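You operate a simulated robot arm through the tools that you are given. There is no shell and no other tool. Be economical: measure what you need, move in short steps, check, and stop when the job is done.

You run a simulated robot arm. Do the job below in one go: nothing can be reset, and whatever is moved stays where it is left.

JOB
Blow the wet can dry, then stand it in the white tray.
Fine: it stands in the yellow holder; blue switch on, hold the white button till the drops are gone, blue switch off again.

Only the result counts: the job must be done as asked and must still hold three seconds after the hand-in. Knocking over, shifting, dropping, spilling or breaking anything else fails it.

ROBOT AND FRAMES
A 6-joint arm with a two-finger parallel gripper, fixed in place. Base frame: the origin is at the foot of the arm, x ahead of it, y to its left, z up; the work surface is at about z = 0.004. Readings come in m, degrees, newtons and seconds.
With the tool pointing down near the work surface it reaches from about 0.14 to 0.58 m from the base axis. Its first joint turns from -66.0 to 66.0 degrees. Payload 2.1 kg.
The tool frame sits at the grasp point between the pads (the TCP): z along the fingers, y along the line on which they close. The tips reach 0.03 m beyond it. Largest opening 0.094 m; finger width 0.028, thickness 0.01; the body of the gripper, 0.05 by 0.096 m, starts 0.055 m behind the TCP.
Orientation is that of the tool frame in the base frame, as a unit quaternion [w, x, y, z]. With the fingers straight down and closing along the base's y, the tool's x points along the base's -x, its y along +y and its z along -z.

CONTROLS
- The arm moves only by the tool apply_moves. Its argument "targets" is a list of rows, each a list of 7 numbers: the shift along the tool's x, y, z in m, then the turn, a rotation vector about the tool's x, y, z in degrees, then the finger opening in m, from 0 to 0.094. In form: [[tx, ty, tz, rx, ry, rz, fingers], ...]. A call has 1 to 20 rows; each row is the pose to reach, as a shift and turn from the pose commanded when the call began, along the tool's axes at that moment. A row lasts 0.2 s, in which the tool goes at most 0.05 m and 8.6 degrees; a call with a longer step from one row to the next is refused whole, and so is a gripper value outside its range. Where a pose cannot be reached the arm comes as near as it can. A force on the tool above 40 N (or 10 N above the force at the start of the call, whichever is more), or a blocked arm, ends the call early, and 0.2 s more pass. Each finger travels about 0.072 m/s and halts on what it meets, pressing with about 23 N; the grip force reading is that of the motor and also rises with nothing between the fingers. The clock runs only during rows and for 0.2 s after the last one: add rows that repeat a pose to give the fingers time. The reply holds the time, the measured pose of the TCP, the force on the tool along the base axes, the opening and the grip force, in the units named above and with some noise.
- Cameras (640 x 400 px; columns grow to the right, rows downward): "scene" is fixed at [0.0132, -0.3484, 0.4988]; the picture's right is [0.99, -0.14, 0.00], its down [-0.06, -0.42, -0.90] and it looks along [0.13, 0.89, -0.43] (base axes); focal length 354 px, centre (320, 200). "wrist" rides on the gripper at [0.076, 0.014, -0.102] in the tool frame; the picture's right is [-0.18, 0.98, 0.00], its down [-0.75, -0.14, -0.64] and it looks along [-0.63, -0.12, 0.77] (tool axes); focal length 243 px, centre (320, 200).
- snapshot(camera): a new picture of that camera. The clock stands still meanwhile.
- probe_pixels(camera, pixels): for up to 12 pixels [column, row] of the newest picture of that camera ("zoom" is the newest enlarged one), the place [x, y, z] in the base frame of the surface seen there, good to about 0.003 m. The clock stands still meanwhile.
- zoom(camera, box): a new picture of the part [left, top, right, bottom] of that camera's present view, enlarged. The clock stands still meanwhile.
- hand_in(): hands the job in; it is judged then, once.

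Go step by step. Measure first, check grasps and placings, and put right what went wrong. The budget is 80 turns and 38 pictures, counting those below and the enlarged ones. Unless the task says otherwise, let go and move clear before handing in, and close with one line.

The tools are called after "Call:" as name(argument=value, ...) on one line, values as JSON. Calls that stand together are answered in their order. apply_moves: Moves the arm, as the interface text tells. Its arguments: {"type":"object","properties":{"targets":{"type":"array","items":{"type":"array","items":{"type":"number"}}}},"required":["targets"]} The other tools are called the same way: snapshot (camera) takes a picture; probe_pixels (camera, pixels) gives the place of the surface under pixels of a picture; zoom (camera, box) takes an enlarged picture of a part of a camera's view; hand_in () hands the job in.

At the start:

```text
time: 0.0
position: [0.2039, 0.2576, 0.3254]
ee_rot: [0.0, 0.0, 1.0, 0.001]
ft_force: [-0.9, -0.3, 0.6]
gripper_width: 0.0939
finger_force: 0.0
```

scene: 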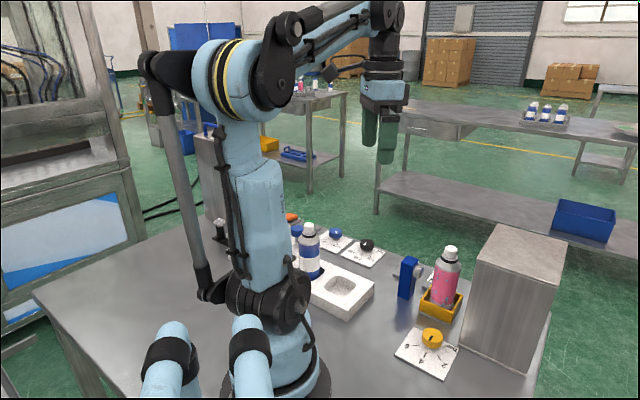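
wrist: 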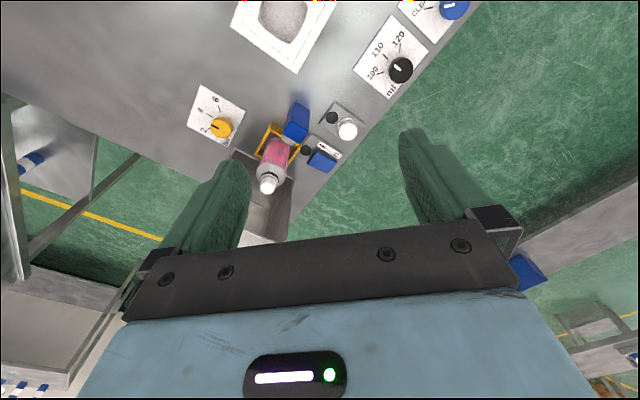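

The scene shows the pink can in the yellow holder near (445,285), the white tray near (340,290), and knobs and switches on plates. I'll enlarge both views to identify the controls.

Call:
zoom(camera="scene", box=[270, 200, 510, 390])

Call:
zoom(camera="wrist", box=[180, 0, 480, 200])

```text
2.11 times, centred on (390, 295) of scene
```

zoom: 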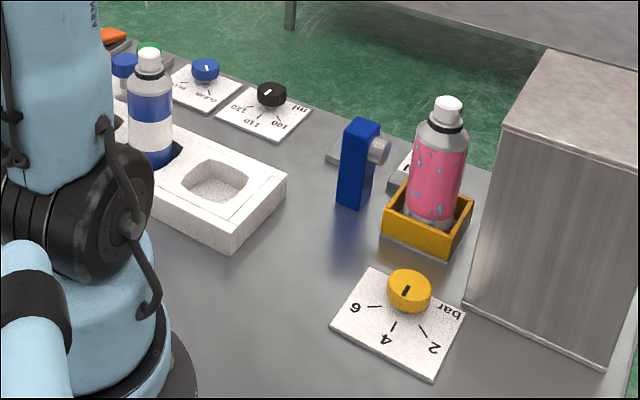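

```text
2.00 times, centred on (330, 100) of wrist
```

zoom: 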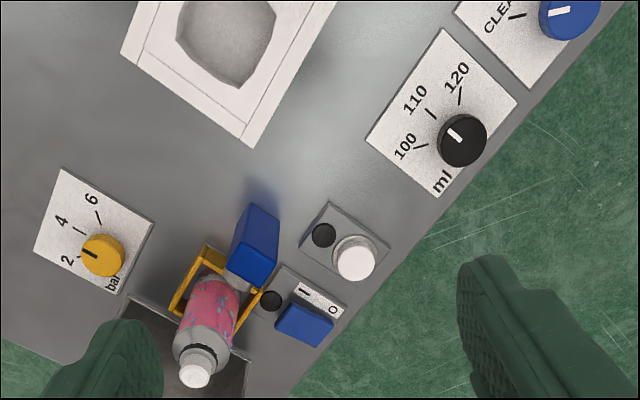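

The wrist zoom shows the white button at (353,258), the blue rocker at (304,324) with I/O marks, the can and the nozzle. I'll probe these.

Call:
probe_pixels(camera="zoom", pixels=[[353, 260], [323, 236], [320, 275], [293, 315], [315, 335], [304, 324], [318, 298], [270, 300], [195, 375], [215, 340], [255, 232], [230, 25]])

Call:
probe_pixels(camera="scene", pixels=[[450, 249], [446, 270], [443, 300], [424, 297], [440, 315], [463, 293], [408, 262], [412, 270], [336, 290], [356, 317], [372, 290], [310, 230]])

Call:
zoom(camera="scene", box=[385, 235, 485, 325])

```text
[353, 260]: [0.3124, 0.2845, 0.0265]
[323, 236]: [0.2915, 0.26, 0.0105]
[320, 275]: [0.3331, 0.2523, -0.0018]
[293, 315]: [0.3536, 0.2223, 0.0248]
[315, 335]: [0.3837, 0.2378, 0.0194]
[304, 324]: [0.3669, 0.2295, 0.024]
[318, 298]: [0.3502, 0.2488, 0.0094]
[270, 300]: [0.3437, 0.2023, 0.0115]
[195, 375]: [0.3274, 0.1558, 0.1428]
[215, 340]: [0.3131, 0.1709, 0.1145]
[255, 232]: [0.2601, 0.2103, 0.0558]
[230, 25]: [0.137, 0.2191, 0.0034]
```

```text
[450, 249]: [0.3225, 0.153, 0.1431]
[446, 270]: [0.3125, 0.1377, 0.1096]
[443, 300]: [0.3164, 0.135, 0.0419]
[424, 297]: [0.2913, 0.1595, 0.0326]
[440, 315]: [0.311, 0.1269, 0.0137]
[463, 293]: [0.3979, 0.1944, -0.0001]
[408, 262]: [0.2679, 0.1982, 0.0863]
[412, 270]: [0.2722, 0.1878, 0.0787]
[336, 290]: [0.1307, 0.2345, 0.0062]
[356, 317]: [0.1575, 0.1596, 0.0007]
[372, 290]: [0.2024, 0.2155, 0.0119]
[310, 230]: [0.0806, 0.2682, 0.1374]
```

```text
4.44 times, centred on (435, 280) of scene
```

zoom: 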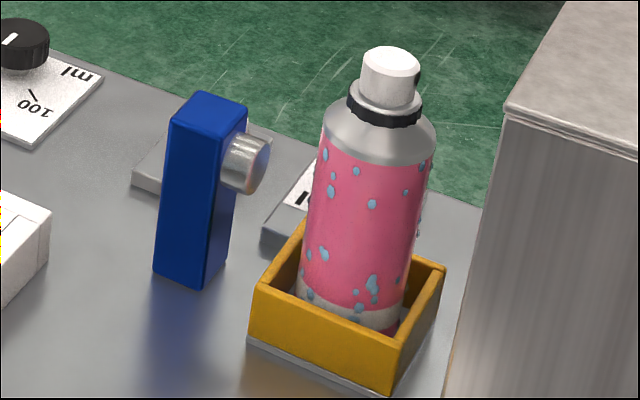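

I need a close look at the switch and button.

Call:
zoom(camera="wrist", box=[280, 90, 376, 180])

```text
4.44 times, centred on (328, 135) of wrist
```

zoom: 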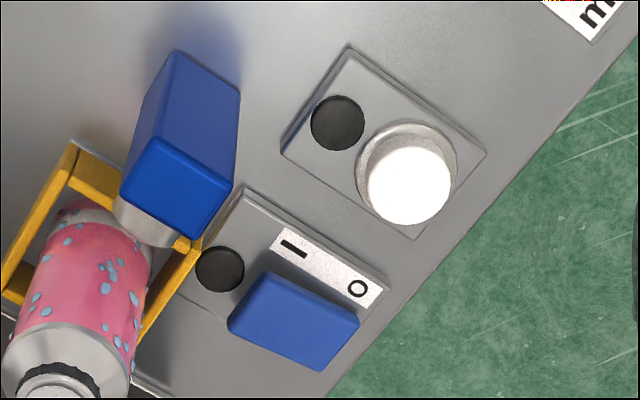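

Call:
probe_pixels(camera="zoom", pixels=[[408, 185], [337, 122], [264, 280], [350, 318], [240, 320], [322, 362], [296, 318], [280, 290], [325, 305], [220, 270], [293, 248], [357, 288]])

Call:
probe_pixels(camera="zoom", pixels=[[180, 180], [150, 225], [215, 225], [165, 60], [230, 95], [90, 160], [20, 275], [347, 60], [480, 155], [415, 232], [250, 195], [385, 290]])

```text
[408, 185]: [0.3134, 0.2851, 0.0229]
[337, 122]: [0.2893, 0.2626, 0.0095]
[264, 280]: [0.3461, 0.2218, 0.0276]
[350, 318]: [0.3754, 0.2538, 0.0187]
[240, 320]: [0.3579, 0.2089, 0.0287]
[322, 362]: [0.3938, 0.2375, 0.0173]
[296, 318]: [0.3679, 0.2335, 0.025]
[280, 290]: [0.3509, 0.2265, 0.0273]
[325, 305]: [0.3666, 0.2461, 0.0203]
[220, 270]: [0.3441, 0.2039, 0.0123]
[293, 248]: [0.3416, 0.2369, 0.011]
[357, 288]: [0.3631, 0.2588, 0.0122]
```

```text
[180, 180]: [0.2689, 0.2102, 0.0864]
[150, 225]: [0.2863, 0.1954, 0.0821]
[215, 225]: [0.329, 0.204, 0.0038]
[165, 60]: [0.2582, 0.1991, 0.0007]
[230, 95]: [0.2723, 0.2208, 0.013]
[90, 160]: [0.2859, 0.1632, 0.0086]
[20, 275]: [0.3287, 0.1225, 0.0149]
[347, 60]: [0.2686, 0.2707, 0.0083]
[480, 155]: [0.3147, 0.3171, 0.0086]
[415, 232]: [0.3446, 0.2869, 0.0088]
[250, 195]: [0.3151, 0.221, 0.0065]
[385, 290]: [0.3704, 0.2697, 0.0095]
```

The rocker is high at I (z≈0.028, around (0.352,0.216)) and low at O (0.385,0.246), so it is off. The button is at (0.313,0.285). Body clearance to the can at (0.328,0.158) is tight, so I'll turn the hand so its narrow side faces the can, close the fingers and go above the I end.

Call:
apply_moves(targets=[[-0.011, -0.002, 0.005, 0, 0, 8.2, 0.08], [-0.022, -0.005, 0.01, 0, 0, 16.4, 0.06], [-0.033, -0.007, 0.015, 0, 0, 24.6, 0.04], [-0.044, -0.01, 0.02, 0, 0, 32.8, 0.02], [-0.055, -0.012, 0.025, 0, 0, 41, 0], [-0.066, -0.014, 0.03, 0, 0, 49.2, 0], [-0.077, -0.017, 0.035, 0, 0, 57.4, 0], [-0.088, -0.019, 0.04, 0, 0, 65.6, 0], [-0.099, -0.022, 0.045, 0, 0, 73.8, 0], [-0.11, -0.024, 0.05, 0, 0, 82, 0], [-0.121, -0.027, 0.055, 0, 0, 90.2, 0], [-0.132, -0.029, 0.06, 0, 0, 98.4, 0], [-0.143, -0.031, 0.065, 0, 0, 106.6, 0], [-0.154, -0.034, 0.07, 0, 0, 114.8, 0], [-0.154, -0.034, 0.07, 0, 0, 114.8, 0]])

```text
time: 3.2
position: [0.3588, 0.222, 0.253]
ee_rot: [0.0, 0.843, 0.538, 0.002]
ft_force: [-0.5, 0.5, 0.0]
gripper_width: 0.0001
finger_force: 23.5
```

Orientation and place are as wanted. I'll descend to just above the I end and check with a picture.

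Call:
apply_moves(targets=[[-0.004, -0.001, 0.04, 0, 0, 0, 0], [-0.004, -0.001, 0.08, 0, 0, 0, 0], [-0.004, -0.001, 0.12, 0, 0, 0, 0], [-0.004, -0.001, 0.15, 0, 0, 0, 0], [-0.004, -0.001, 0.175, 0, 0, 0, 0], [-0.004, -0.001, 0.175, 0, 0, 0, 0]])

Call:
snapshot(camera="wrist")

Call:
zoom(camera="scene", box=[385, 205, 505, 325])

```text
time: 4.6
position: [0.3556, 0.2196, 0.0791]
ee_rot: [-0.001, 0.842, 0.539, 0.001]
ft_force: [-0.7, 0.5, -0.3]
gripper_width: 0.0
finger_force: 23.0
```

```text
31 pictures are left
```

wrist: 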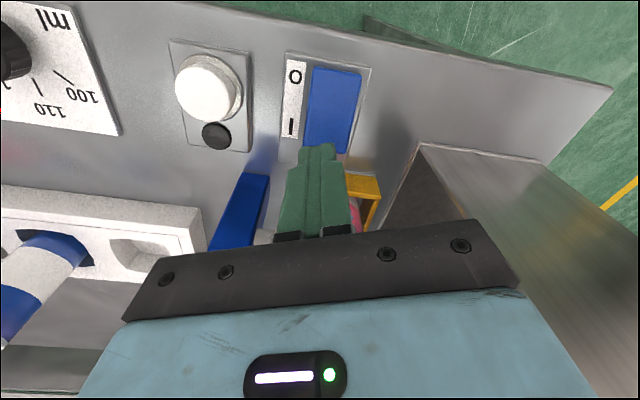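

```text
3.33 times, centred on (445, 265) of scene
```

zoom: 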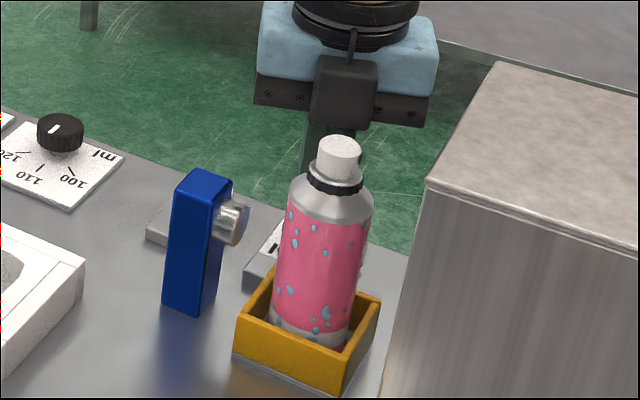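

The tip sits over the I end, but a dark block on the hand at zoom (345,95) faces the can. I'll measure it before lowering.

Call:
probe_pixels(camera="zoom", pixels=[[345, 95], [325, 120], [340, 62], [372, 118], [272, 95], [415, 115], [340, 145], [340, 160], [325, 105], [335, 240], [298, 215], [366, 215]])

Call:
probe_pixels(camera="wrist", pixels=[[318, 150], [325, 80], [325, 140], [290, 125], [316, 180]])

```text
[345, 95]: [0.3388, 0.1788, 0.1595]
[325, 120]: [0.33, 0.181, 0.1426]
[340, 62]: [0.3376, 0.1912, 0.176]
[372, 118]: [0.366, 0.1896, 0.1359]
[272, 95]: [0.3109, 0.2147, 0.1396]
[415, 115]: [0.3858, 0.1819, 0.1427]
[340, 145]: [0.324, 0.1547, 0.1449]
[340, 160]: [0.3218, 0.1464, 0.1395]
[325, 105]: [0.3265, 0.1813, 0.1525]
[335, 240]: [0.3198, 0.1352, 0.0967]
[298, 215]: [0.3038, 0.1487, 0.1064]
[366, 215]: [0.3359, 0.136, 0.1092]
```

```text
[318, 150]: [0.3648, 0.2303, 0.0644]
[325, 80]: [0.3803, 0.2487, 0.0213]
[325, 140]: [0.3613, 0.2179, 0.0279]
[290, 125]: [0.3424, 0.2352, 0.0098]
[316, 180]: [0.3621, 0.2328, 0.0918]
```

The block reaches 0.044 m to the can side and would come close to the can's shoulder when lowered. I'll lean the hand 15° away from the can, keeping the tip over the I end.

Call:
apply_moves(targets=[[0.001, -0.001, 0, 0, -5, 0, 0], [0.002, -0.0015, 0, 0, -10, 0, 0], [0.003, -0.002, 0, 0, -15, 0, 0], [0.003, -0.002, 0.01, 0, -15, 0, 0], [0.003, -0.002, 0.01, 0, -15, 0, 0]])

Call:
snapshot(camera="wrist")

Call:
zoom(camera="scene", box=[385, 205, 505, 325])

```text
time: 5.8
position: [0.3567, 0.2233, 0.0687]
ee_rot: [0.071, 0.835, 0.534, -0.11]
ft_force: [0.4, 0.5, 1.0]
gripper_width: 0.0002
finger_force: 23.2
```

```text
29 pictures are left
```

wrist: 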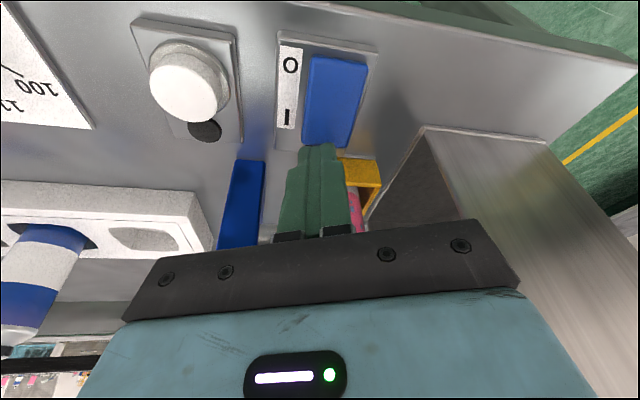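

```text
3.33 times, centred on (445, 265) of scene
```

zoom: 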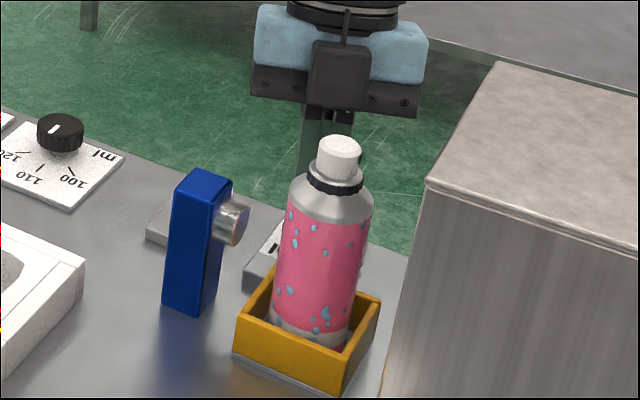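

The hand now leans clear of the can. I'll press straight down in small steps.

Call:
apply_moves(targets=[[0.0013, 0, 0.0048, 0, 0, 0, 0], [0.0021, 0, 0.0077, 0, 0, 0, 0], [0.0026, 0, 0.0097, 0, 0, 0, 0], [0.0031, 0, 0.0116, 0, 0, 0, 0], [0.0036, 0, 0.0135, 0, 0, 0, 0], [0.0041, 0, 0.0155, 0, 0, 0, 0]])

Call:
snapshot(camera="wrist")

```text
time: 7.2
position: [0.3551, 0.2242, 0.0546]
ee_rot: [0.071, 0.835, 0.535, -0.111]
ft_force: [-0.3, 4.5, 36.0]
gripper_width: 0.0
finger_force: 22.9
```

```text
27 pictures are left
```

wrist: 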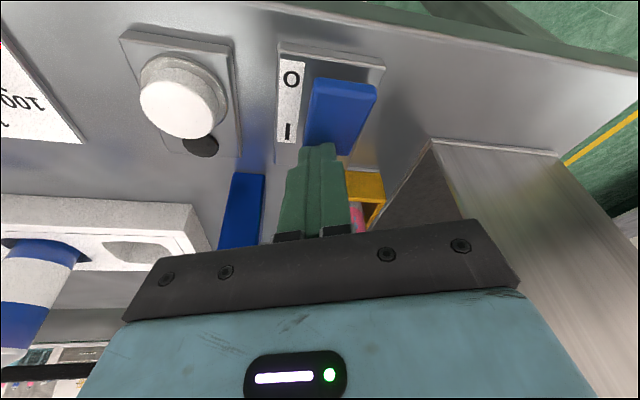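

The O end now stands up at (345,90), so the rocker has tipped to I. I'll back up vertically and check the lamp.

Call:
apply_moves(targets=[[-0.008, 0, -0.029, 0, 0, 0, 0], [-0.018, 0, -0.068, 0, 0, 0, 0], [-0.028, 0, -0.106, 0, 0, 0, 0], [-0.037, 0, -0.139, 0, 0, 0, 0], [-0.037, 0, -0.139, 0, 5, 0, 0], [-0.037, 0, -0.139, 0, 10, 0, 0], [-0.037, 0, -0.139, 0, 15, 0, 0], [-0.037, 0, -0.139, 0, 15, 0, 0]])

Call:
snapshot(camera="wrist")

```text
time: 9.0
position: [0.3555, 0.2239, 0.1971]
ee_rot: [-0.001, 0.842, 0.539, 0.001]
ft_force: [0.5, -0.5, -0.7]
gripper_width: 0.0
finger_force: 23.0
```

```text
26 pictures are left
```

wrist: 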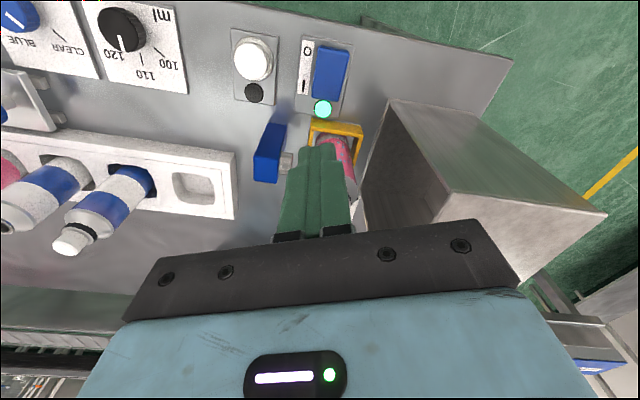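

The lamp at (322,108) is lit. Next I'll go over the white button at (0.313,0.285).

Call:
apply_moves(targets=[[0.019, -0.032, 0, 0, 0, 0, 0], [0.0375, -0.064, 0.0, 0, 0, 0, 0], [0.0375, -0.064, 0.04, 0, 0, 0, 0], [0.0375, -0.064, 0.08, 0, 0, 0, 0], [0.0375, -0.064, 0.12, 0, 0, 0, 0], [0.0375, -0.064, 0.127, 0, 0, 0, 0], [0.0375, -0.064, 0.127, 0, 0, 0, 0]])

Call:
snapshot(camera="wrist")

Call:
zoom(camera="scene", box=[365, 205, 505, 325])

```text
time: 10.6
position: [0.3119, 0.2846, 0.0718]
ee_rot: [0.0, 0.842, 0.539, 0.0]
ft_force: [-0.7, 0.1, -0.2]
gripper_width: 0.0
finger_force: 23.0
```

```text
25 pictures are left
```

wrist: 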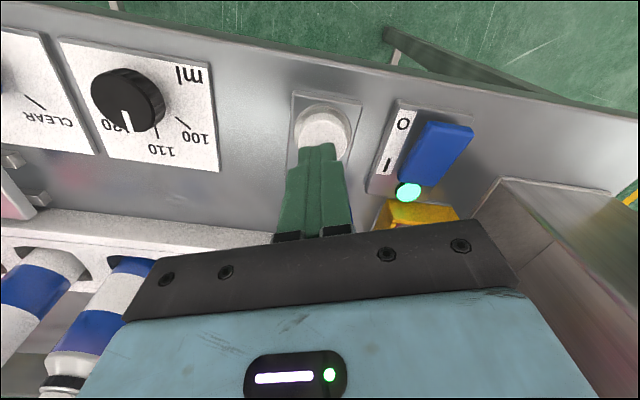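

```text
3.33 times, centred on (435, 265) of scene
```

zoom: 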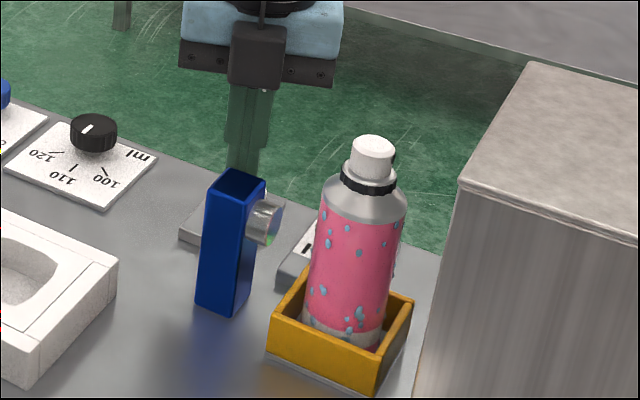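

The tip is over the button. I'll press down in small steps and read the force.

Call:
apply_moves(targets=[[0, 0, 0.01, 0, 0, 0, 0], [0, 0, 0.014, 0, 0, 0, 0], [0, 0, 0.016, 0, 0, 0, 0], [0, 0, 0.018, 0, 0, 0, 0], [0, 0, 0.02, 0, 0, 0, 0], [0, 0, 0.021, 0, 0, 0, 0]])

Call:
zoom(camera="scene", box=[365, 205, 505, 325])

```text
time: 12.0
position: [0.3136, 0.2838, 0.0484]
ee_rot: [-0.001, 0.842, 0.539, 0.0]
ft_force: [1.4, -0.5, 2.6]
gripper_width: 0.0002
finger_force: 22.7
```

```text
3.33 times, centred on (435, 265) of scene
```

zoom: 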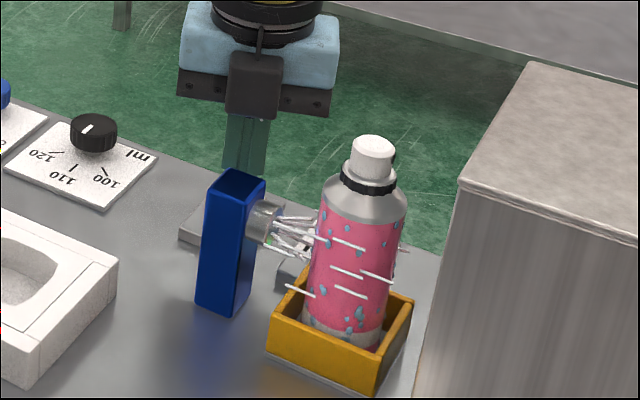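

Air is blowing from the nozzle, and drops are still on the can. I'll keep holding.

Call:
apply_moves(targets=[[0, 0, 0.001, 0, 0, 0, 0], [0, 0, 0.001, 0, 0, 0, 0], [0, 0, 0.001, 0, 0, 0, 0], [0, 0, 0.001, 0, 0, 0, 0], [0, 0, 0.001, 0, 0, 0, 0], [0, 0, 0.001, 0, 0, 0, 0], [0, 0, 0.001, 0, 0, 0, 0], [0, 0, 0.001, 0, 0, 0, 0], [0, 0, 0.001, 0, 0, 0, 0], [0, 0, 0.001, 0, 0, 0, 0], [0, 0, 0.001, 0, 0, 0, 0], [0, 0, 0.001, 0, 0, 0, 0]])

Call:
zoom(camera="scene", box=[365, 205, 505, 325])

```text
time: 14.6
position: [0.3128, 0.2845, 0.0484]
ee_rot: [0.0, 0.843, 0.538, 0.0]
ft_force: [-1.4, -0.1, 7.5]
gripper_width: 0.0003
finger_force: 23.1
```

```text
3.33 times, centred on (435, 265) of scene
```

zoom: 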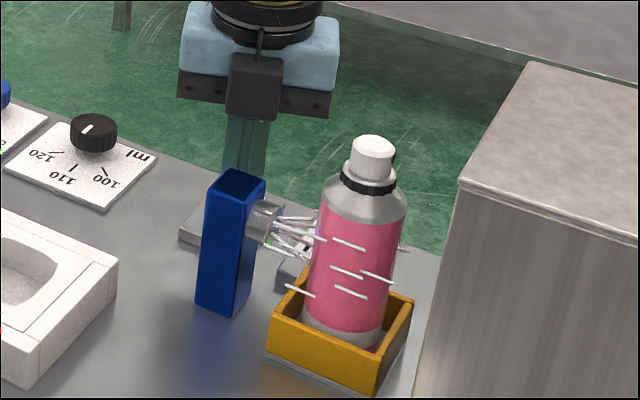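

No drops are visible on this side. I'll release, lift and move over the O end, from where I can view the can's other side.

Call:
apply_moves(targets=[[0, 0, -0.04, 0, 0, 0, 0], [0, 0, -0.08, 0, 0, 0, 0], [0, 0, -0.12, 0, 0, 0, 0], [0, 0, -0.15, 0, 0, 0, 0], [-0.0036, 0.04, -0.15, 0, 0, 0, 0], [-0.0072, 0.0805, -0.15, 0, 0, 0, 0], [-0.0072, 0.0805, -0.15, 0, 0, 0, 0]])

Call:
snapshot(camera="wrist")

```text
time: 16.2
position: [0.383, 0.2438, 0.2003]
ee_rot: [-0.001, 0.842, 0.539, 0.001]
ft_force: [-0.3, -0.6, -0.1]
gripper_width: 0.0
finger_force: 23.1
```

```text
21 pictures are left
```

wrist: 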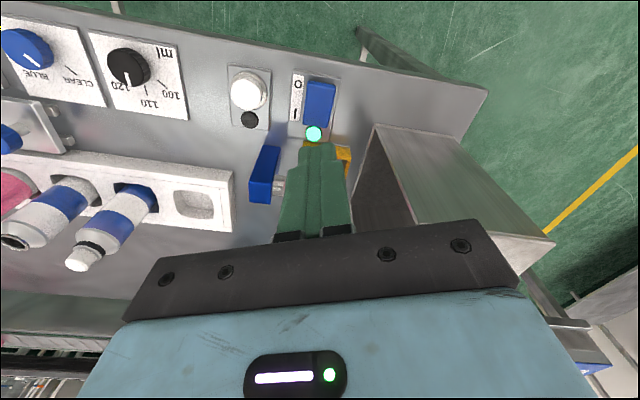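

The lamp is still lit, but the can is hidden behind the fingers. I'll step aside to view its far side before switching off.

Call:
apply_moves(targets=[[0.03, -0.035, 0, 0, 0, 0, 0], [0.06, -0.07, 0.0, 0, 0, 0, 0], [0.07, -0.08, 0.0, 0, 0, 0, 0], [0.07, -0.08, 0.0, 0, 0, 0, 0]])

Call:
zoom(camera="wrist", box=[260, 80, 460, 230])

```text
time: 17.2
position: [0.3394, 0.3424, 0.1989]
ee_rot: [0.0, 0.843, 0.539, 0.001]
ft_force: [-0.5, 0.0, 0.4]
gripper_width: 0.0
finger_force: 23.4
```

```text
2.67 times, centred on (360, 155) of wrist
```

zoom: 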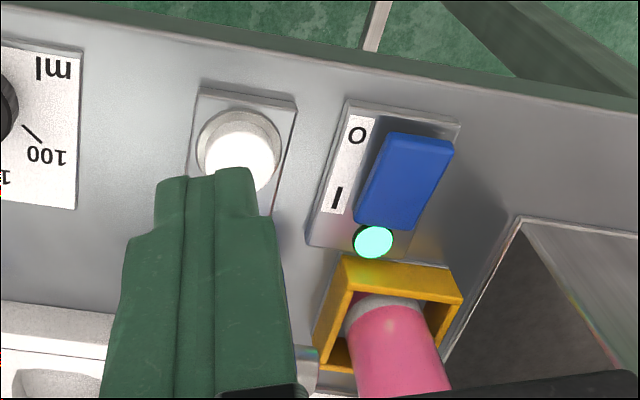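

The far side of the can is dry too. I'll measure the raised O end of the rocker and the gray box corner.

Call:
probe_pixels(camera="zoom", pixels=[[390, 135], [450, 148], [418, 145], [405, 180], [385, 215], [340, 285], [455, 290], [520, 220], [375, 330], [435, 350], [350, 262], [600, 300]])

```text
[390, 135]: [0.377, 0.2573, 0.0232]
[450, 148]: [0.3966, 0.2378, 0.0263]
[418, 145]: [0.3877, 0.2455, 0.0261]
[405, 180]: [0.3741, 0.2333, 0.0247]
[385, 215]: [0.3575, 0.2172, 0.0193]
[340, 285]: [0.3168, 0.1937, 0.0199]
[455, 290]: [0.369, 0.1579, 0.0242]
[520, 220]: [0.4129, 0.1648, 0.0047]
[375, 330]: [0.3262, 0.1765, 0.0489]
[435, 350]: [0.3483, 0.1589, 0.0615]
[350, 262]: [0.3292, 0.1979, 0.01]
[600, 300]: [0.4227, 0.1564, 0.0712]
```

The O end is at (0.387,0.247,0.026). I'll go above it and press it vertically in steps.

Call:
apply_moves(targets=[[-0.0315, 0.0425, 0, 0, 0, 0, 0], [-0.063, 0.085, 0, 0, 0, 0, 0], [-0.063, 0.085, 0.045, 0, 0, 0, 0], [-0.063, 0.085, 0.09, 0, 0, 0, 0], [-0.063, 0.085, 0.125, 0, 0, 0, 0], [-0.063, 0.085, 0.134, 0, 0, 0, 0], [-0.063, 0.085, 0.14, 0, 0, 0, 0], [-0.063, 0.085, 0.143, 0, 0, 0, 0], [-0.063, 0.085, 0.146, 0, 0, 0, 0], [-0.063, 0.085, 0.148, 0, 0, 0, 0], [-0.063, 0.085, 0.15, 0, 0, 0, 0], [-0.063, 0.085, 0.152, 0, 0, 0, 0]])

Call:
snapshot(camera="wrist")

```text
refused: row 1 steps farther than a row can; nothing moved
```

```text
19 pictures are left
```

wrist: 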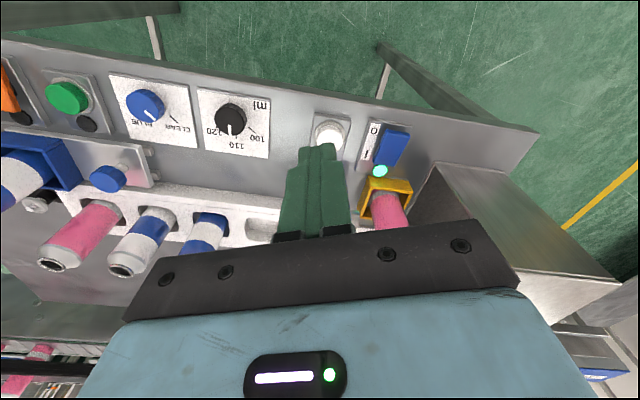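

The call was refused because the first step was too long; nothing moved. I'll repeat it with shorter rows.

Call:
apply_moves(targets=[[-0.021, 0.028, 0, 0, 0, 0, 0], [-0.042, 0.057, 0, 0, 0, 0, 0], [-0.063, 0.085, 0, 0, 0, 0, 0], [-0.063, 0.085, 0.045, 0, 0, 0, 0], [-0.063, 0.085, 0.09, 0, 0, 0, 0], [-0.063, 0.085, 0.125, 0, 0, 0, 0], [-0.063, 0.085, 0.134, 0, 0, 0, 0], [-0.063, 0.085, 0.14, 0, 0, 0, 0], [-0.063, 0.085, 0.143, 0, 0, 0, 0], [-0.063, 0.085, 0.146, 0, 0, 0, 0], [-0.063, 0.085, 0.148, 0, 0, 0, 0], [-0.063, 0.085, 0.15, 0, 0, 0, 0], [-0.063, 0.085, 0.152, 0, 0, 0, 0]])

Call:
snapshot(camera="wrist")

```text
time: 19.7
position: [0.3897, 0.2483, 0.052]
ee_rot: [0.0, 0.843, 0.538, 0.0]
ft_force: [0.3, 1.0, 12.9]
gripper_width: 0.0
finger_force: 22.4
stopped in row 12: the force on the tool passed its limit (the readings are from after the stop); the commanded pose is now the measured one
```

```text
18 pictures are left
```

wrist: 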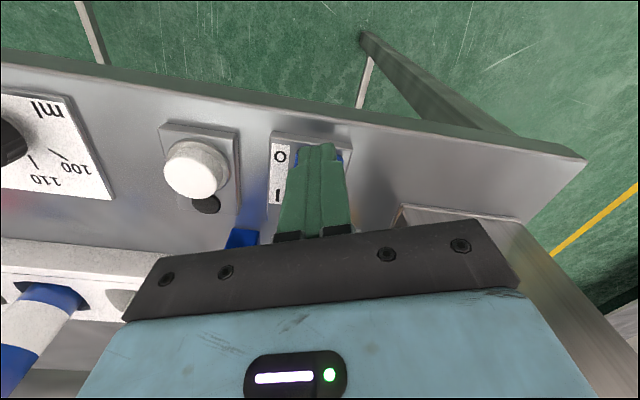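

The force limit stopped it with the tip at z≈0.022. I'll lift and see whether the rocker has tipped and the lamp is out.

Call:
apply_moves(targets=[[0, 0, -0.04, 0, 0, 0, 0], [0, 0, -0.08, 0, 0, 0, 0], [0, 0, -0.12, 0, 0, 0, 0], [0.02, 0, -0.15, 0, 0, 0, 0], [0.05, -0.02, -0.15, 0, 0, 0, 0], [0.05, -0.02, -0.15, 0, 0, 0, 0]])

Call:
zoom(camera="wrist", box=[240, 50, 440, 200])

```text
time: 21.1
position: [0.3926, 0.3036, 0.2022]
ee_rot: [-0.001, 0.843, 0.538, -0.001]
ft_force: [1.2, -0.1, 0.4]
gripper_width: 0.0
finger_force: 23.3
```

```text
2.67 times, centred on (340, 125) of wrist
```

zoom: 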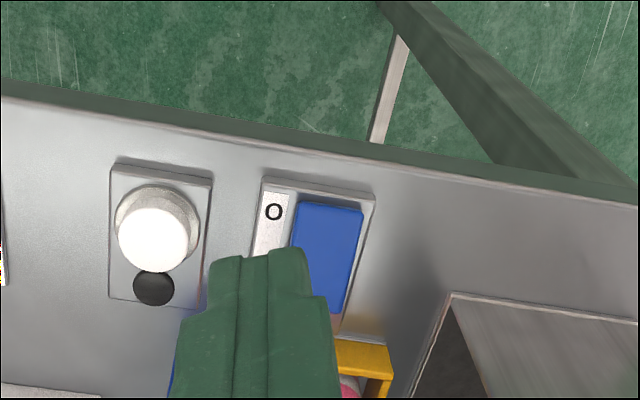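

The rocker lies flat as it did at the start, so it appears to be off. I'll take a scene picture to measure the box, can and tray.

Call:
snapshot(camera="scene")

Call:
probe_pixels(camera="scene", pixels=[[477, 262], [520, 250], [465, 345], [497, 228], [529, 365], [450, 252], [446, 258], [443, 267], [432, 280], [458, 285], [423, 292], [440, 282]])

Call:
zoom(camera="scene", box=[290, 220, 400, 330])

```text
16 pictures are left
```

scene: 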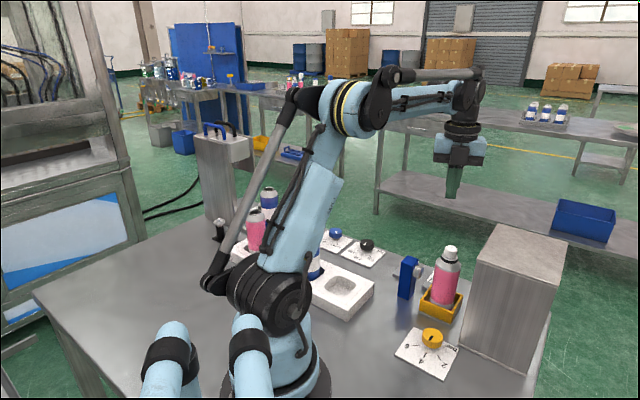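

```text
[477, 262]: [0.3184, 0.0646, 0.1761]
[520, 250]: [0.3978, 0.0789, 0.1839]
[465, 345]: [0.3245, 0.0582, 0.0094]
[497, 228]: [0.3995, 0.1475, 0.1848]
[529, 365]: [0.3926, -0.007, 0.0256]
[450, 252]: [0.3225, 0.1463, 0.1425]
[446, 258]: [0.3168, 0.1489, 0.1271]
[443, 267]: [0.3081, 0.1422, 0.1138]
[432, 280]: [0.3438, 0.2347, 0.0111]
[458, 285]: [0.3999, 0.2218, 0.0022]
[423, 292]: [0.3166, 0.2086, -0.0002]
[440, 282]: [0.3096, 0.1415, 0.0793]
```

```text
3.64 times, centred on (345, 275) of scene
```

zoom: 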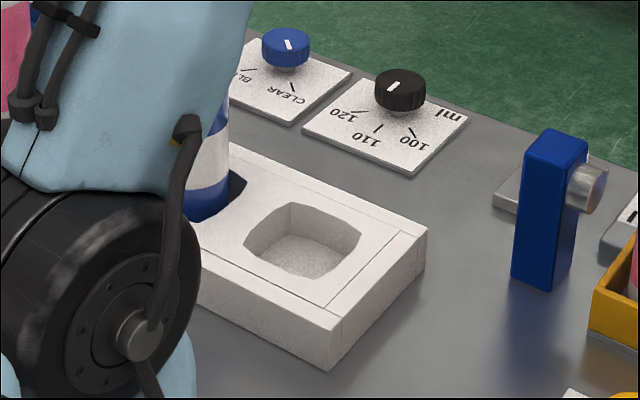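

The can axis fits (0.3265,0.1555) with r≈0.022; the box is 0.185 tall and its face is about 0.056 from the can axis. I'll turn the hand so the fingers close parallel to that face, open them, and go high above the can.

Call:
apply_moves(targets=[[-0.0, 0, -0.03, 0, 0, -7.94, 0.01], [-0.02, 0, -0.06, 0, 0, -15.9, 0.03], [-0.04, 0, -0.06, 0, 0, -23.8, 0.05], [-0.06, 0.001, -0.06, 0, 0, -31.8, 0.07], [-0.08, 0.001, -0.06, 0, 0, -39.7, 0.09], [-0.1, 0.001, -0.06, 0, 0, -47.6, 0.09], [-0.12, 0.002, -0.06, 0, 0, -55.6, 0.09], [-0.14, 0.002, -0.06, 0, 0, -63.5, 0.09], [-0.162, 0.002, -0.06, 0, 0, -71.5, 0.09], [-0.162, 0.002, -0.06, 0, 0, -71.5, 0.09]])

Call:
snapshot(camera="wrist")

```text
time: 23.3
position: [0.3256, 0.1531, 0.2625]
ee_rot: [0.0, 0.369, 0.93, -0.001]
ft_force: [0.3, 0.5, -0.1]
gripper_width: 0.0903
finger_force: 0.1
```

```text
14 pictures are left
```

wrist: 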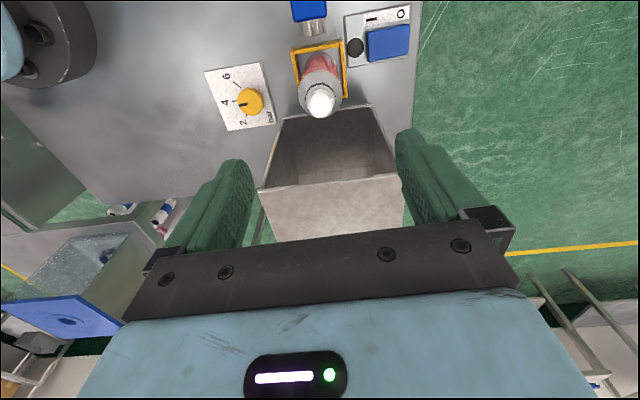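

The lamp at (355,45) is dark, so the switch is off. I'll refine the can axis using the cap and side.

Call:
probe_pixels(camera="wrist", pixels=[[320, 103], [320, 95], [310, 101], [331, 101], [305, 80], [338, 80], [322, 65]])

```text
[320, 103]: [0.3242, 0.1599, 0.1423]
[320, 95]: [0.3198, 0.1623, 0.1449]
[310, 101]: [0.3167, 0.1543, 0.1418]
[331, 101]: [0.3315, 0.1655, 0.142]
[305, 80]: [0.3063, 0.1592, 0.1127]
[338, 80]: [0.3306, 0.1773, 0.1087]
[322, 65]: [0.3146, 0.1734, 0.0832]
```

The can axis lies about 4 mm along tool +y from the present line. I'll correct that and descend to z≈0.098 in steps.

Call:
apply_moves(targets=[[0.0, 0.0045, 0.03, 0, 0, 0, 0.09], [0.0, 0.0045, 0.06, 0, 0, 0, 0.09], [0.0, 0.0045, 0.08, 0, 0, 0, 0.09], [0.0, 0.0045, 0.1, 0, 0, 0, 0.09], [0.0, 0.0045, 0.12, 0, 0, 0, 0.09], [0.0, 0.0045, 0.14, 0, 0, 0, 0.09], [0.0, 0.0045, 0.155, 0, 0, 0, 0.09], [0.0, 0.0045, 0.164, 0, 0, 0, 0.09], [0.0, 0.0045, 0.164, 0, 0, 0, 0.09]])

Call:
zoom(camera="scene", box=[385, 195, 515, 325])

Call:
snapshot(camera="wrist")

```text
time: 25.3
position: [0.3297, 0.1577, 0.0959]
ee_rot: [-0.001, 0.369, 0.93, 0.0]
ft_force: [0.0, -0.2, 0.7]
gripper_width: 0.0903
finger_force: 0.1
```

```text
3.08 times, centred on (450, 260) of scene
```

zoom: 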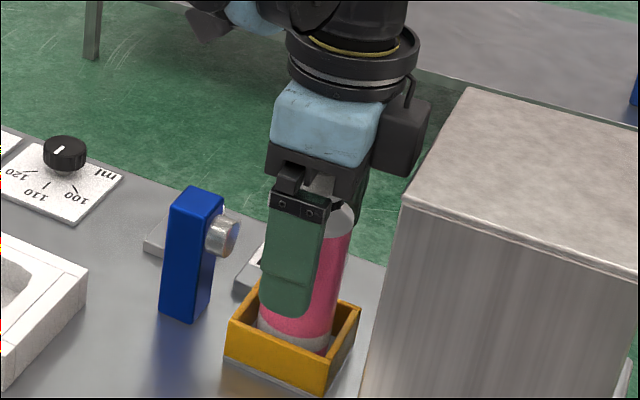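

```text
12 pictures are left
```

wrist: 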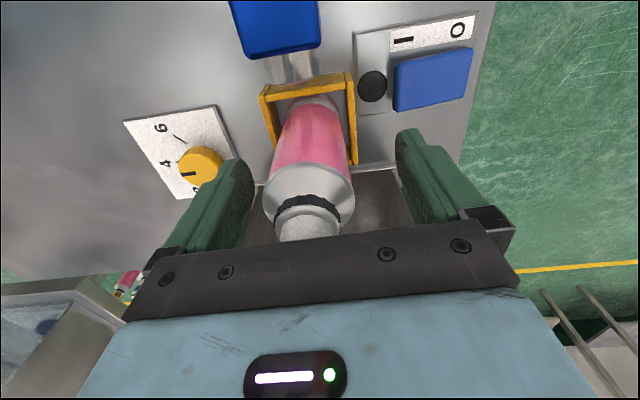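

In the wrist view the can's shoulder is near column 309 while the finger middle is about 322, so the can lies slightly toward the left finger. I'll probe it to centre properly.

Call:
probe_pixels(camera="wrist", pixels=[[268, 190], [348, 190], [309, 175], [290, 140], [345, 140], [250, 200], [402, 180], [307, 225]])

```text
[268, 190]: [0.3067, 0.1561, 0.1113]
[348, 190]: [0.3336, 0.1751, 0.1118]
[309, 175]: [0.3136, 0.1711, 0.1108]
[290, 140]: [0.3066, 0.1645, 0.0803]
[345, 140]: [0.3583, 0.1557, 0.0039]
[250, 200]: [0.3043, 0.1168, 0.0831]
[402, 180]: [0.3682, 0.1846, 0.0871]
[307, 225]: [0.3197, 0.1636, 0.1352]
```

The probes show the can is centred between the fingers within about 1 mm. Closing now.

Call:
apply_moves(targets=[[0, 0, 0, 0, 0, 0, 0.06], [0, 0, 0, 0, 0, 0, 0.03], [0, 0, 0, 0, 0, 0, 0.03], [0, 0, 0, 0, 0, 0, 0.03], [0, 0, 0, 0, 0, 0, 0.03]])

```text
time: 26.5
position: [0.33, 0.1577, 0.0978]
ee_rot: [-0.001, 0.368, 0.93, 0.0]
ft_force: [-4.1, -3.5, -1.2]
gripper_width: 0.0448
finger_force: 23.4
```

The grip holds at 0.0448 m. I'll lift slowly straight up.

Call:
apply_moves(targets=[[0, 0, -0.005, 0, 0, 0, 0.03], [0, 0, -0.015, 0, 0, 0, 0.03], [0, 0, -0.03, 0, 0, 0, 0.03], [0, 0, -0.05, 0, 0, 0, 0.03], [0, 0, -0.075, 0, 0, 0, 0.03], [0, 0, -0.1, 0, 0, 0, 0.03], [0, 0, -0.125, 0, 0, 0, 0.03], [0, 0, -0.14, 0, 0, 0, 0.03], [0, 0, -0.14, 0, 0, 0, 0.03]])

Call:
snapshot(camera="wrist")

Call:
snapshot(camera="scene")

```text
time: 28.5
position: [0.3294, 0.1593, 0.238]
ee_rot: [-0.001, 0.369, 0.93, -0.001]
ft_force: [-0.2, 0.0, -1.5]
gripper_width: 0.0443
finger_force: 23.1
```

```text
11 pictures are left
```

wrist: 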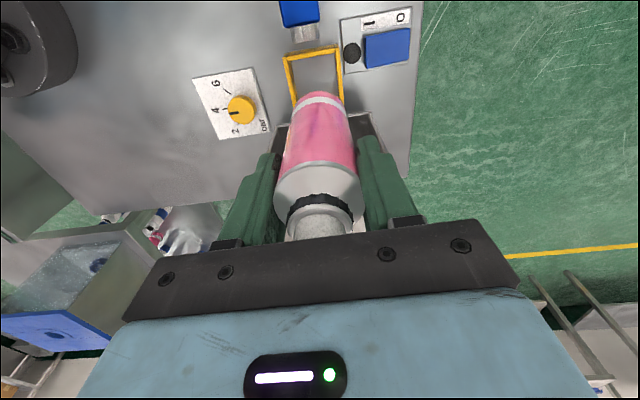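

```text
10 pictures are left
```

scene: 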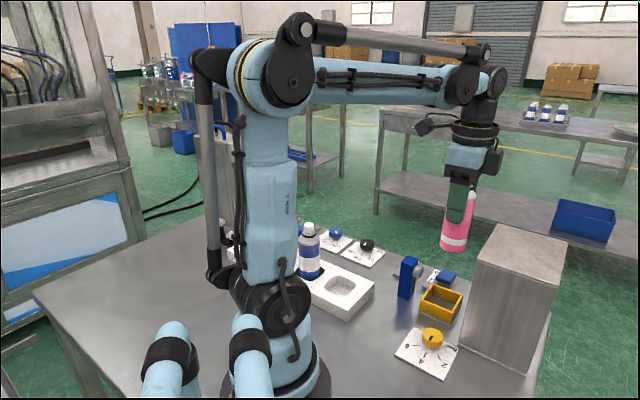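

The can is held upright and dry. I'll measure the free tray slot's rim, floor and neighbour.

Call:
zoom(camera="scene", box=[290, 220, 400, 330])

```text
3.64 times, centred on (345, 275) of scene
```

zoom: 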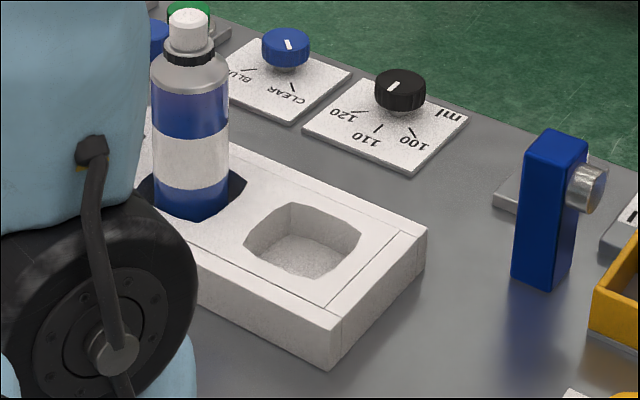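

Call:
probe_pixels(camera="zoom", pixels=[[290, 199], [366, 233], [312, 284], [239, 246], [305, 255], [290, 260], [328, 258], [330, 208], [420, 230], [330, 340], [188, 28], [190, 160]])

Call:
probe_pixels(camera="zoom", pixels=[[260, 219], [340, 272], [270, 272], [345, 210], [245, 180], [140, 190], [188, 205], [160, 120], [222, 120], [300, 240], [320, 275], [250, 247]])

```text
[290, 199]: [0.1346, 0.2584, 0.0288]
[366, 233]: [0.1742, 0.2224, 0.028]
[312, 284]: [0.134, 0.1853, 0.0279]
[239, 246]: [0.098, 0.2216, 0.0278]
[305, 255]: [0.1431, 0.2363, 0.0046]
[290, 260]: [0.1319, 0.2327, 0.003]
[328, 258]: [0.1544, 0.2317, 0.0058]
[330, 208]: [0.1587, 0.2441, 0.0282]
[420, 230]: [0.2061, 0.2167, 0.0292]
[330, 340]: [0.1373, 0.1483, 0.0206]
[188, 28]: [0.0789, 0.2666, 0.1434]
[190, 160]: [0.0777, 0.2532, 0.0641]
```

```text
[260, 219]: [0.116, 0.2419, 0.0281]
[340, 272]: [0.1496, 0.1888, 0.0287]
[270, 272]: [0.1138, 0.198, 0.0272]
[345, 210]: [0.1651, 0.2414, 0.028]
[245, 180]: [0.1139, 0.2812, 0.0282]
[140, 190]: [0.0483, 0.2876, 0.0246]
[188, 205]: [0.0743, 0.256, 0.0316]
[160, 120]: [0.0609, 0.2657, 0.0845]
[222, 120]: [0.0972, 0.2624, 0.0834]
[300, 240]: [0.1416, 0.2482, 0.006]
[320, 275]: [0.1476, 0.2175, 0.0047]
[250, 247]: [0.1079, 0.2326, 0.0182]
```

The free slot is centred at (0.1352,0.2219), about 0.053 square with sides along my tool axes, rim z 0.028, floor 0.004. I'll carry the can above it and lower to just over the rim.

Call:
apply_moves(targets=[[0.012, -0.006, 0, 0, 0, 0, 0.03], [0.035, -0.017, 0, 0, 0, 0, 0.03], [0.062, -0.03, 0, 0, 0, 0, 0.03], [0.09, -0.043, 0, 0, 0, 0, 0.03], [0.118, -0.056, 0, 0, 0, 0, 0.03], [0.145, -0.069, 0, 0, 0, 0, 0.03], [0.168, -0.08, 0, 0, 0, 0, 0.03], [0.1843, -0.0876, 0, 0, 0, 0, 0.03], [0.1843, -0.0876, 0, 0, 0, 0, 0.03], [0.1843, -0.0876, 0.02, 0, 0, 0, 0.03], [0.1843, -0.0876, 0.045, 0, 0, 0, 0.03], [0.1843, -0.0876, 0.07, 0, 0, 0, 0.03], [0.1843, -0.0876, 0.085, 0, 0, 0, 0.03], [0.1843, -0.0876, 0.085, 0, 0, 0, 0.03]])

Call:
zoom(camera="scene", box=[270, 160, 430, 330])

Call:
snapshot(camera="wrist")

```text
time: 31.5
position: [0.1351, 0.2193, 0.1519]
ee_rot: [0.0, 0.369, 0.93, -0.001]
ft_force: [-0.7, 0.2, -1.4]
gripper_width: 0.0447
finger_force: 23.0
```

```text
2.35 times, centred on (350, 245) of scene
```

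zoom: 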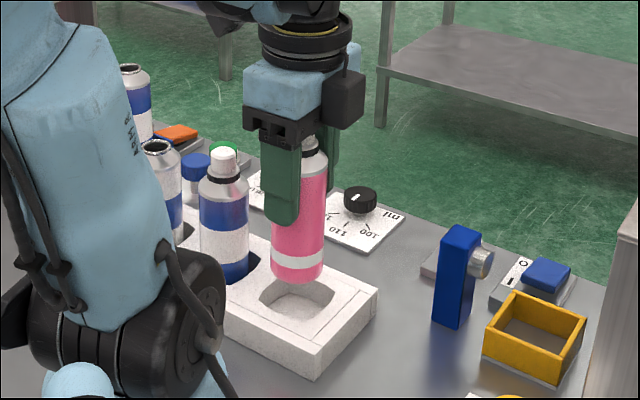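

```text
7 pictures are left
```

wrist: 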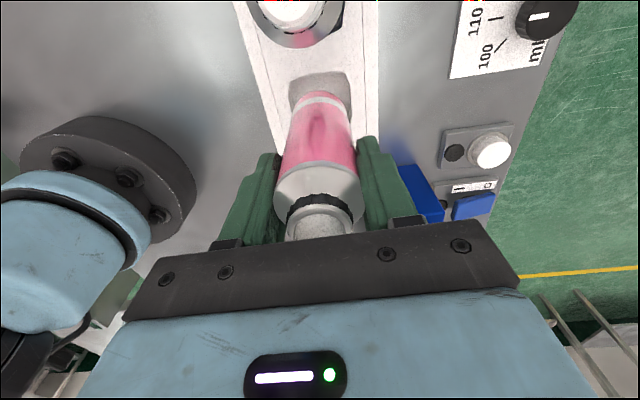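

The can hangs over the free slot. I'll probe the can's lower edge and the slot rim to check alignment.

Call:
probe_pixels(camera="zoom", pixels=[[298, 276], [276, 265], [320, 265], [298, 262], [298, 230], [278, 230], [320, 230]])

Call:
probe_pixels(camera="wrist", pixels=[[322, 98], [303, 105], [345, 105], [320, 130], [300, 130], [340, 130], [290, 82], [347, 72], [355, 115], [291, 110]])

```text
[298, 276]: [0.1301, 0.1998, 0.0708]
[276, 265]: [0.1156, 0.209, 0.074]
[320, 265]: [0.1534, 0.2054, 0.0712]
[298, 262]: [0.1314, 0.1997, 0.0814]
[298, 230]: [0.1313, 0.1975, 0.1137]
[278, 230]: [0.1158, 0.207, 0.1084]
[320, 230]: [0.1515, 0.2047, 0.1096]
```

```text
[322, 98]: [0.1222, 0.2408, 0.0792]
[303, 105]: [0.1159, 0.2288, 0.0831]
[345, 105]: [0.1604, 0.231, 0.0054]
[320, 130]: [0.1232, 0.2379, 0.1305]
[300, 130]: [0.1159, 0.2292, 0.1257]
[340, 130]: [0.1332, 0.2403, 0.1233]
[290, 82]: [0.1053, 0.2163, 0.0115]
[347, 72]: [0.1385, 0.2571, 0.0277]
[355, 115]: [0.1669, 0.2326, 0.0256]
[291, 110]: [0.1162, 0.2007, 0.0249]
```

The can axis (0.1355,0.2205) matches the slot centre within about 1.5 mm, and the can bottom is at z≈0.068. I'll lower in slow steps toward the floor.

Call:
apply_moves(targets=[[0.0007, 0.0007, 0.015, 0, 0, 0, 0.03], [0.0007, 0.0007, 0.03, 0, 0, 0, 0.03], [0.0007, 0.0007, 0.04, 0, 0, 0, 0.03], [0.0007, 0.0007, 0.048, 0, 0, 0, 0.03], [0.0007, 0.0007, 0.053, 0, 0, 0, 0.03], [0.0007, 0.0007, 0.056, 0, 0, 0, 0.03], [0.0007, 0.0007, 0.058, 0, 0, 0, 0.03], [0.0007, 0.0007, 0.058, 0, 0, 0, 0.03]])

Call:
zoom(camera="scene", box=[280, 190, 400, 330])

```text
time: 33.3
position: [0.1367, 0.221, 0.0959]
ee_rot: [-0.001, 0.369, 0.93, 0.001]
ft_force: [-1.3, 3.0, 10.0]
gripper_width: 0.0442
finger_force: 23.1
```

```text
2.86 times, centred on (340, 260) of scene
```

zoom: 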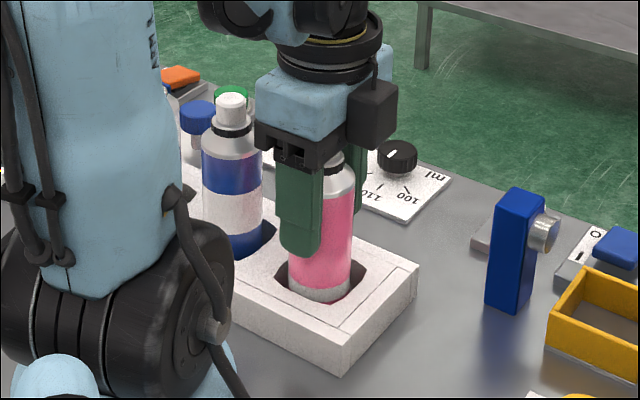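

A 10 N push at z 0.096 shows the can rests on the slot floor, with the ring sunk inside the rim. I'll open the fingers gently and lift straight up.

Call:
apply_moves(targets=[[0, 0, -0.001, 0, 0, 0, 0.045], [0, 0, -0.001, 0, 0, 0, 0.055], [0, 0, -0.001, 0, 0, 0, 0.07], [0, 0, -0.001, 0, 0, 0, 0.08], [0, 0, -0.001, 0, 0, 0, 0.08]])

Call:
snapshot(camera="wrist")

```text
time: 34.5
position: [0.1353, 0.2219, 0.0959]
ee_rot: [-0.001, 0.369, 0.93, 0.0]
ft_force: [-0.4, 0.0, -0.5]
gripper_width: 0.0797
finger_force: 0.2
```

```text
5 pictures are left
```

wrist: 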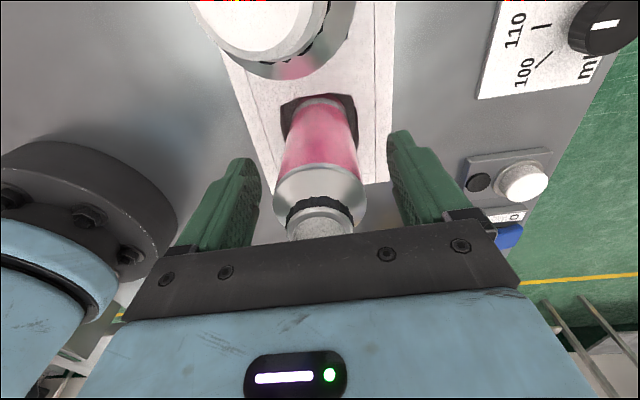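

The can stands free between the open fingers. I'll lift straight up.

Call:
apply_moves(targets=[[0, 0, -0.015, 0, 0, 0, 0.08], [0, 0, -0.04, 0, 0, 0, 0.08], [0, 0, -0.07, 0, 0, 0, 0.08], [0, 0, -0.1, 0, 0, 0, 0.08], [0, 0, -0.13, 0, 0, 0, 0.08], [-0.03, 0.0, -0.15, 0, 0, 0, 0.08], [-0.07, 0.0, -0.15, 0, 0, 0, 0.08], [-0.1, 0.0, -0.15, 0, 0, 0, 0.08], [-0.1, 0.0, -0.15, 0, 0, 0, 0.08]])

Call:
zoom(camera="scene", box=[270, 190, 510, 350])

Call:
snapshot(camera="wrist")

```text
time: 36.5
position: [0.209, 0.1512, 0.2444]
ee_rot: [0.0, 0.369, 0.93, -0.001]
ft_force: [0.4, 0.9, 0.8]
gripper_width: 0.0799
finger_force: 0.2
```

```text
2.50 times, centred on (390, 270) of scene
```

zoom: 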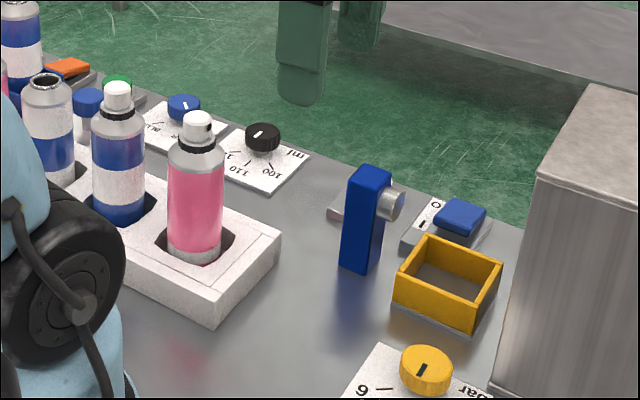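

```text
3 pictures are left
```

wrist: 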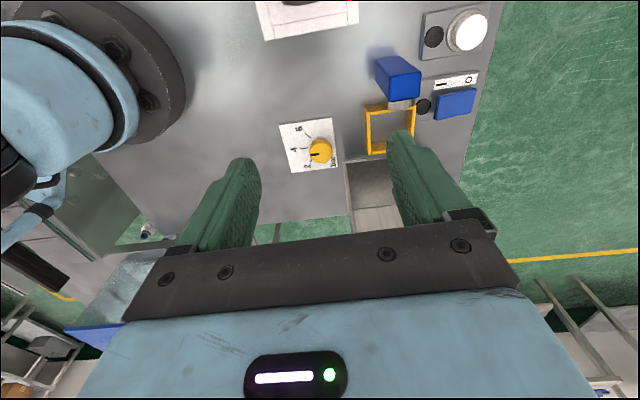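

The can stands upright and dry in the tray slot at zoom (195,190), the lamp at wrist (423,106) is dark, and the hand is clear. Handing in.

Call:
hand_in()

```text
The job is handed in.
```

The can is blown dry and stands upright in the free slot of the white tray, the blue switch is off again, and the job is handed in.
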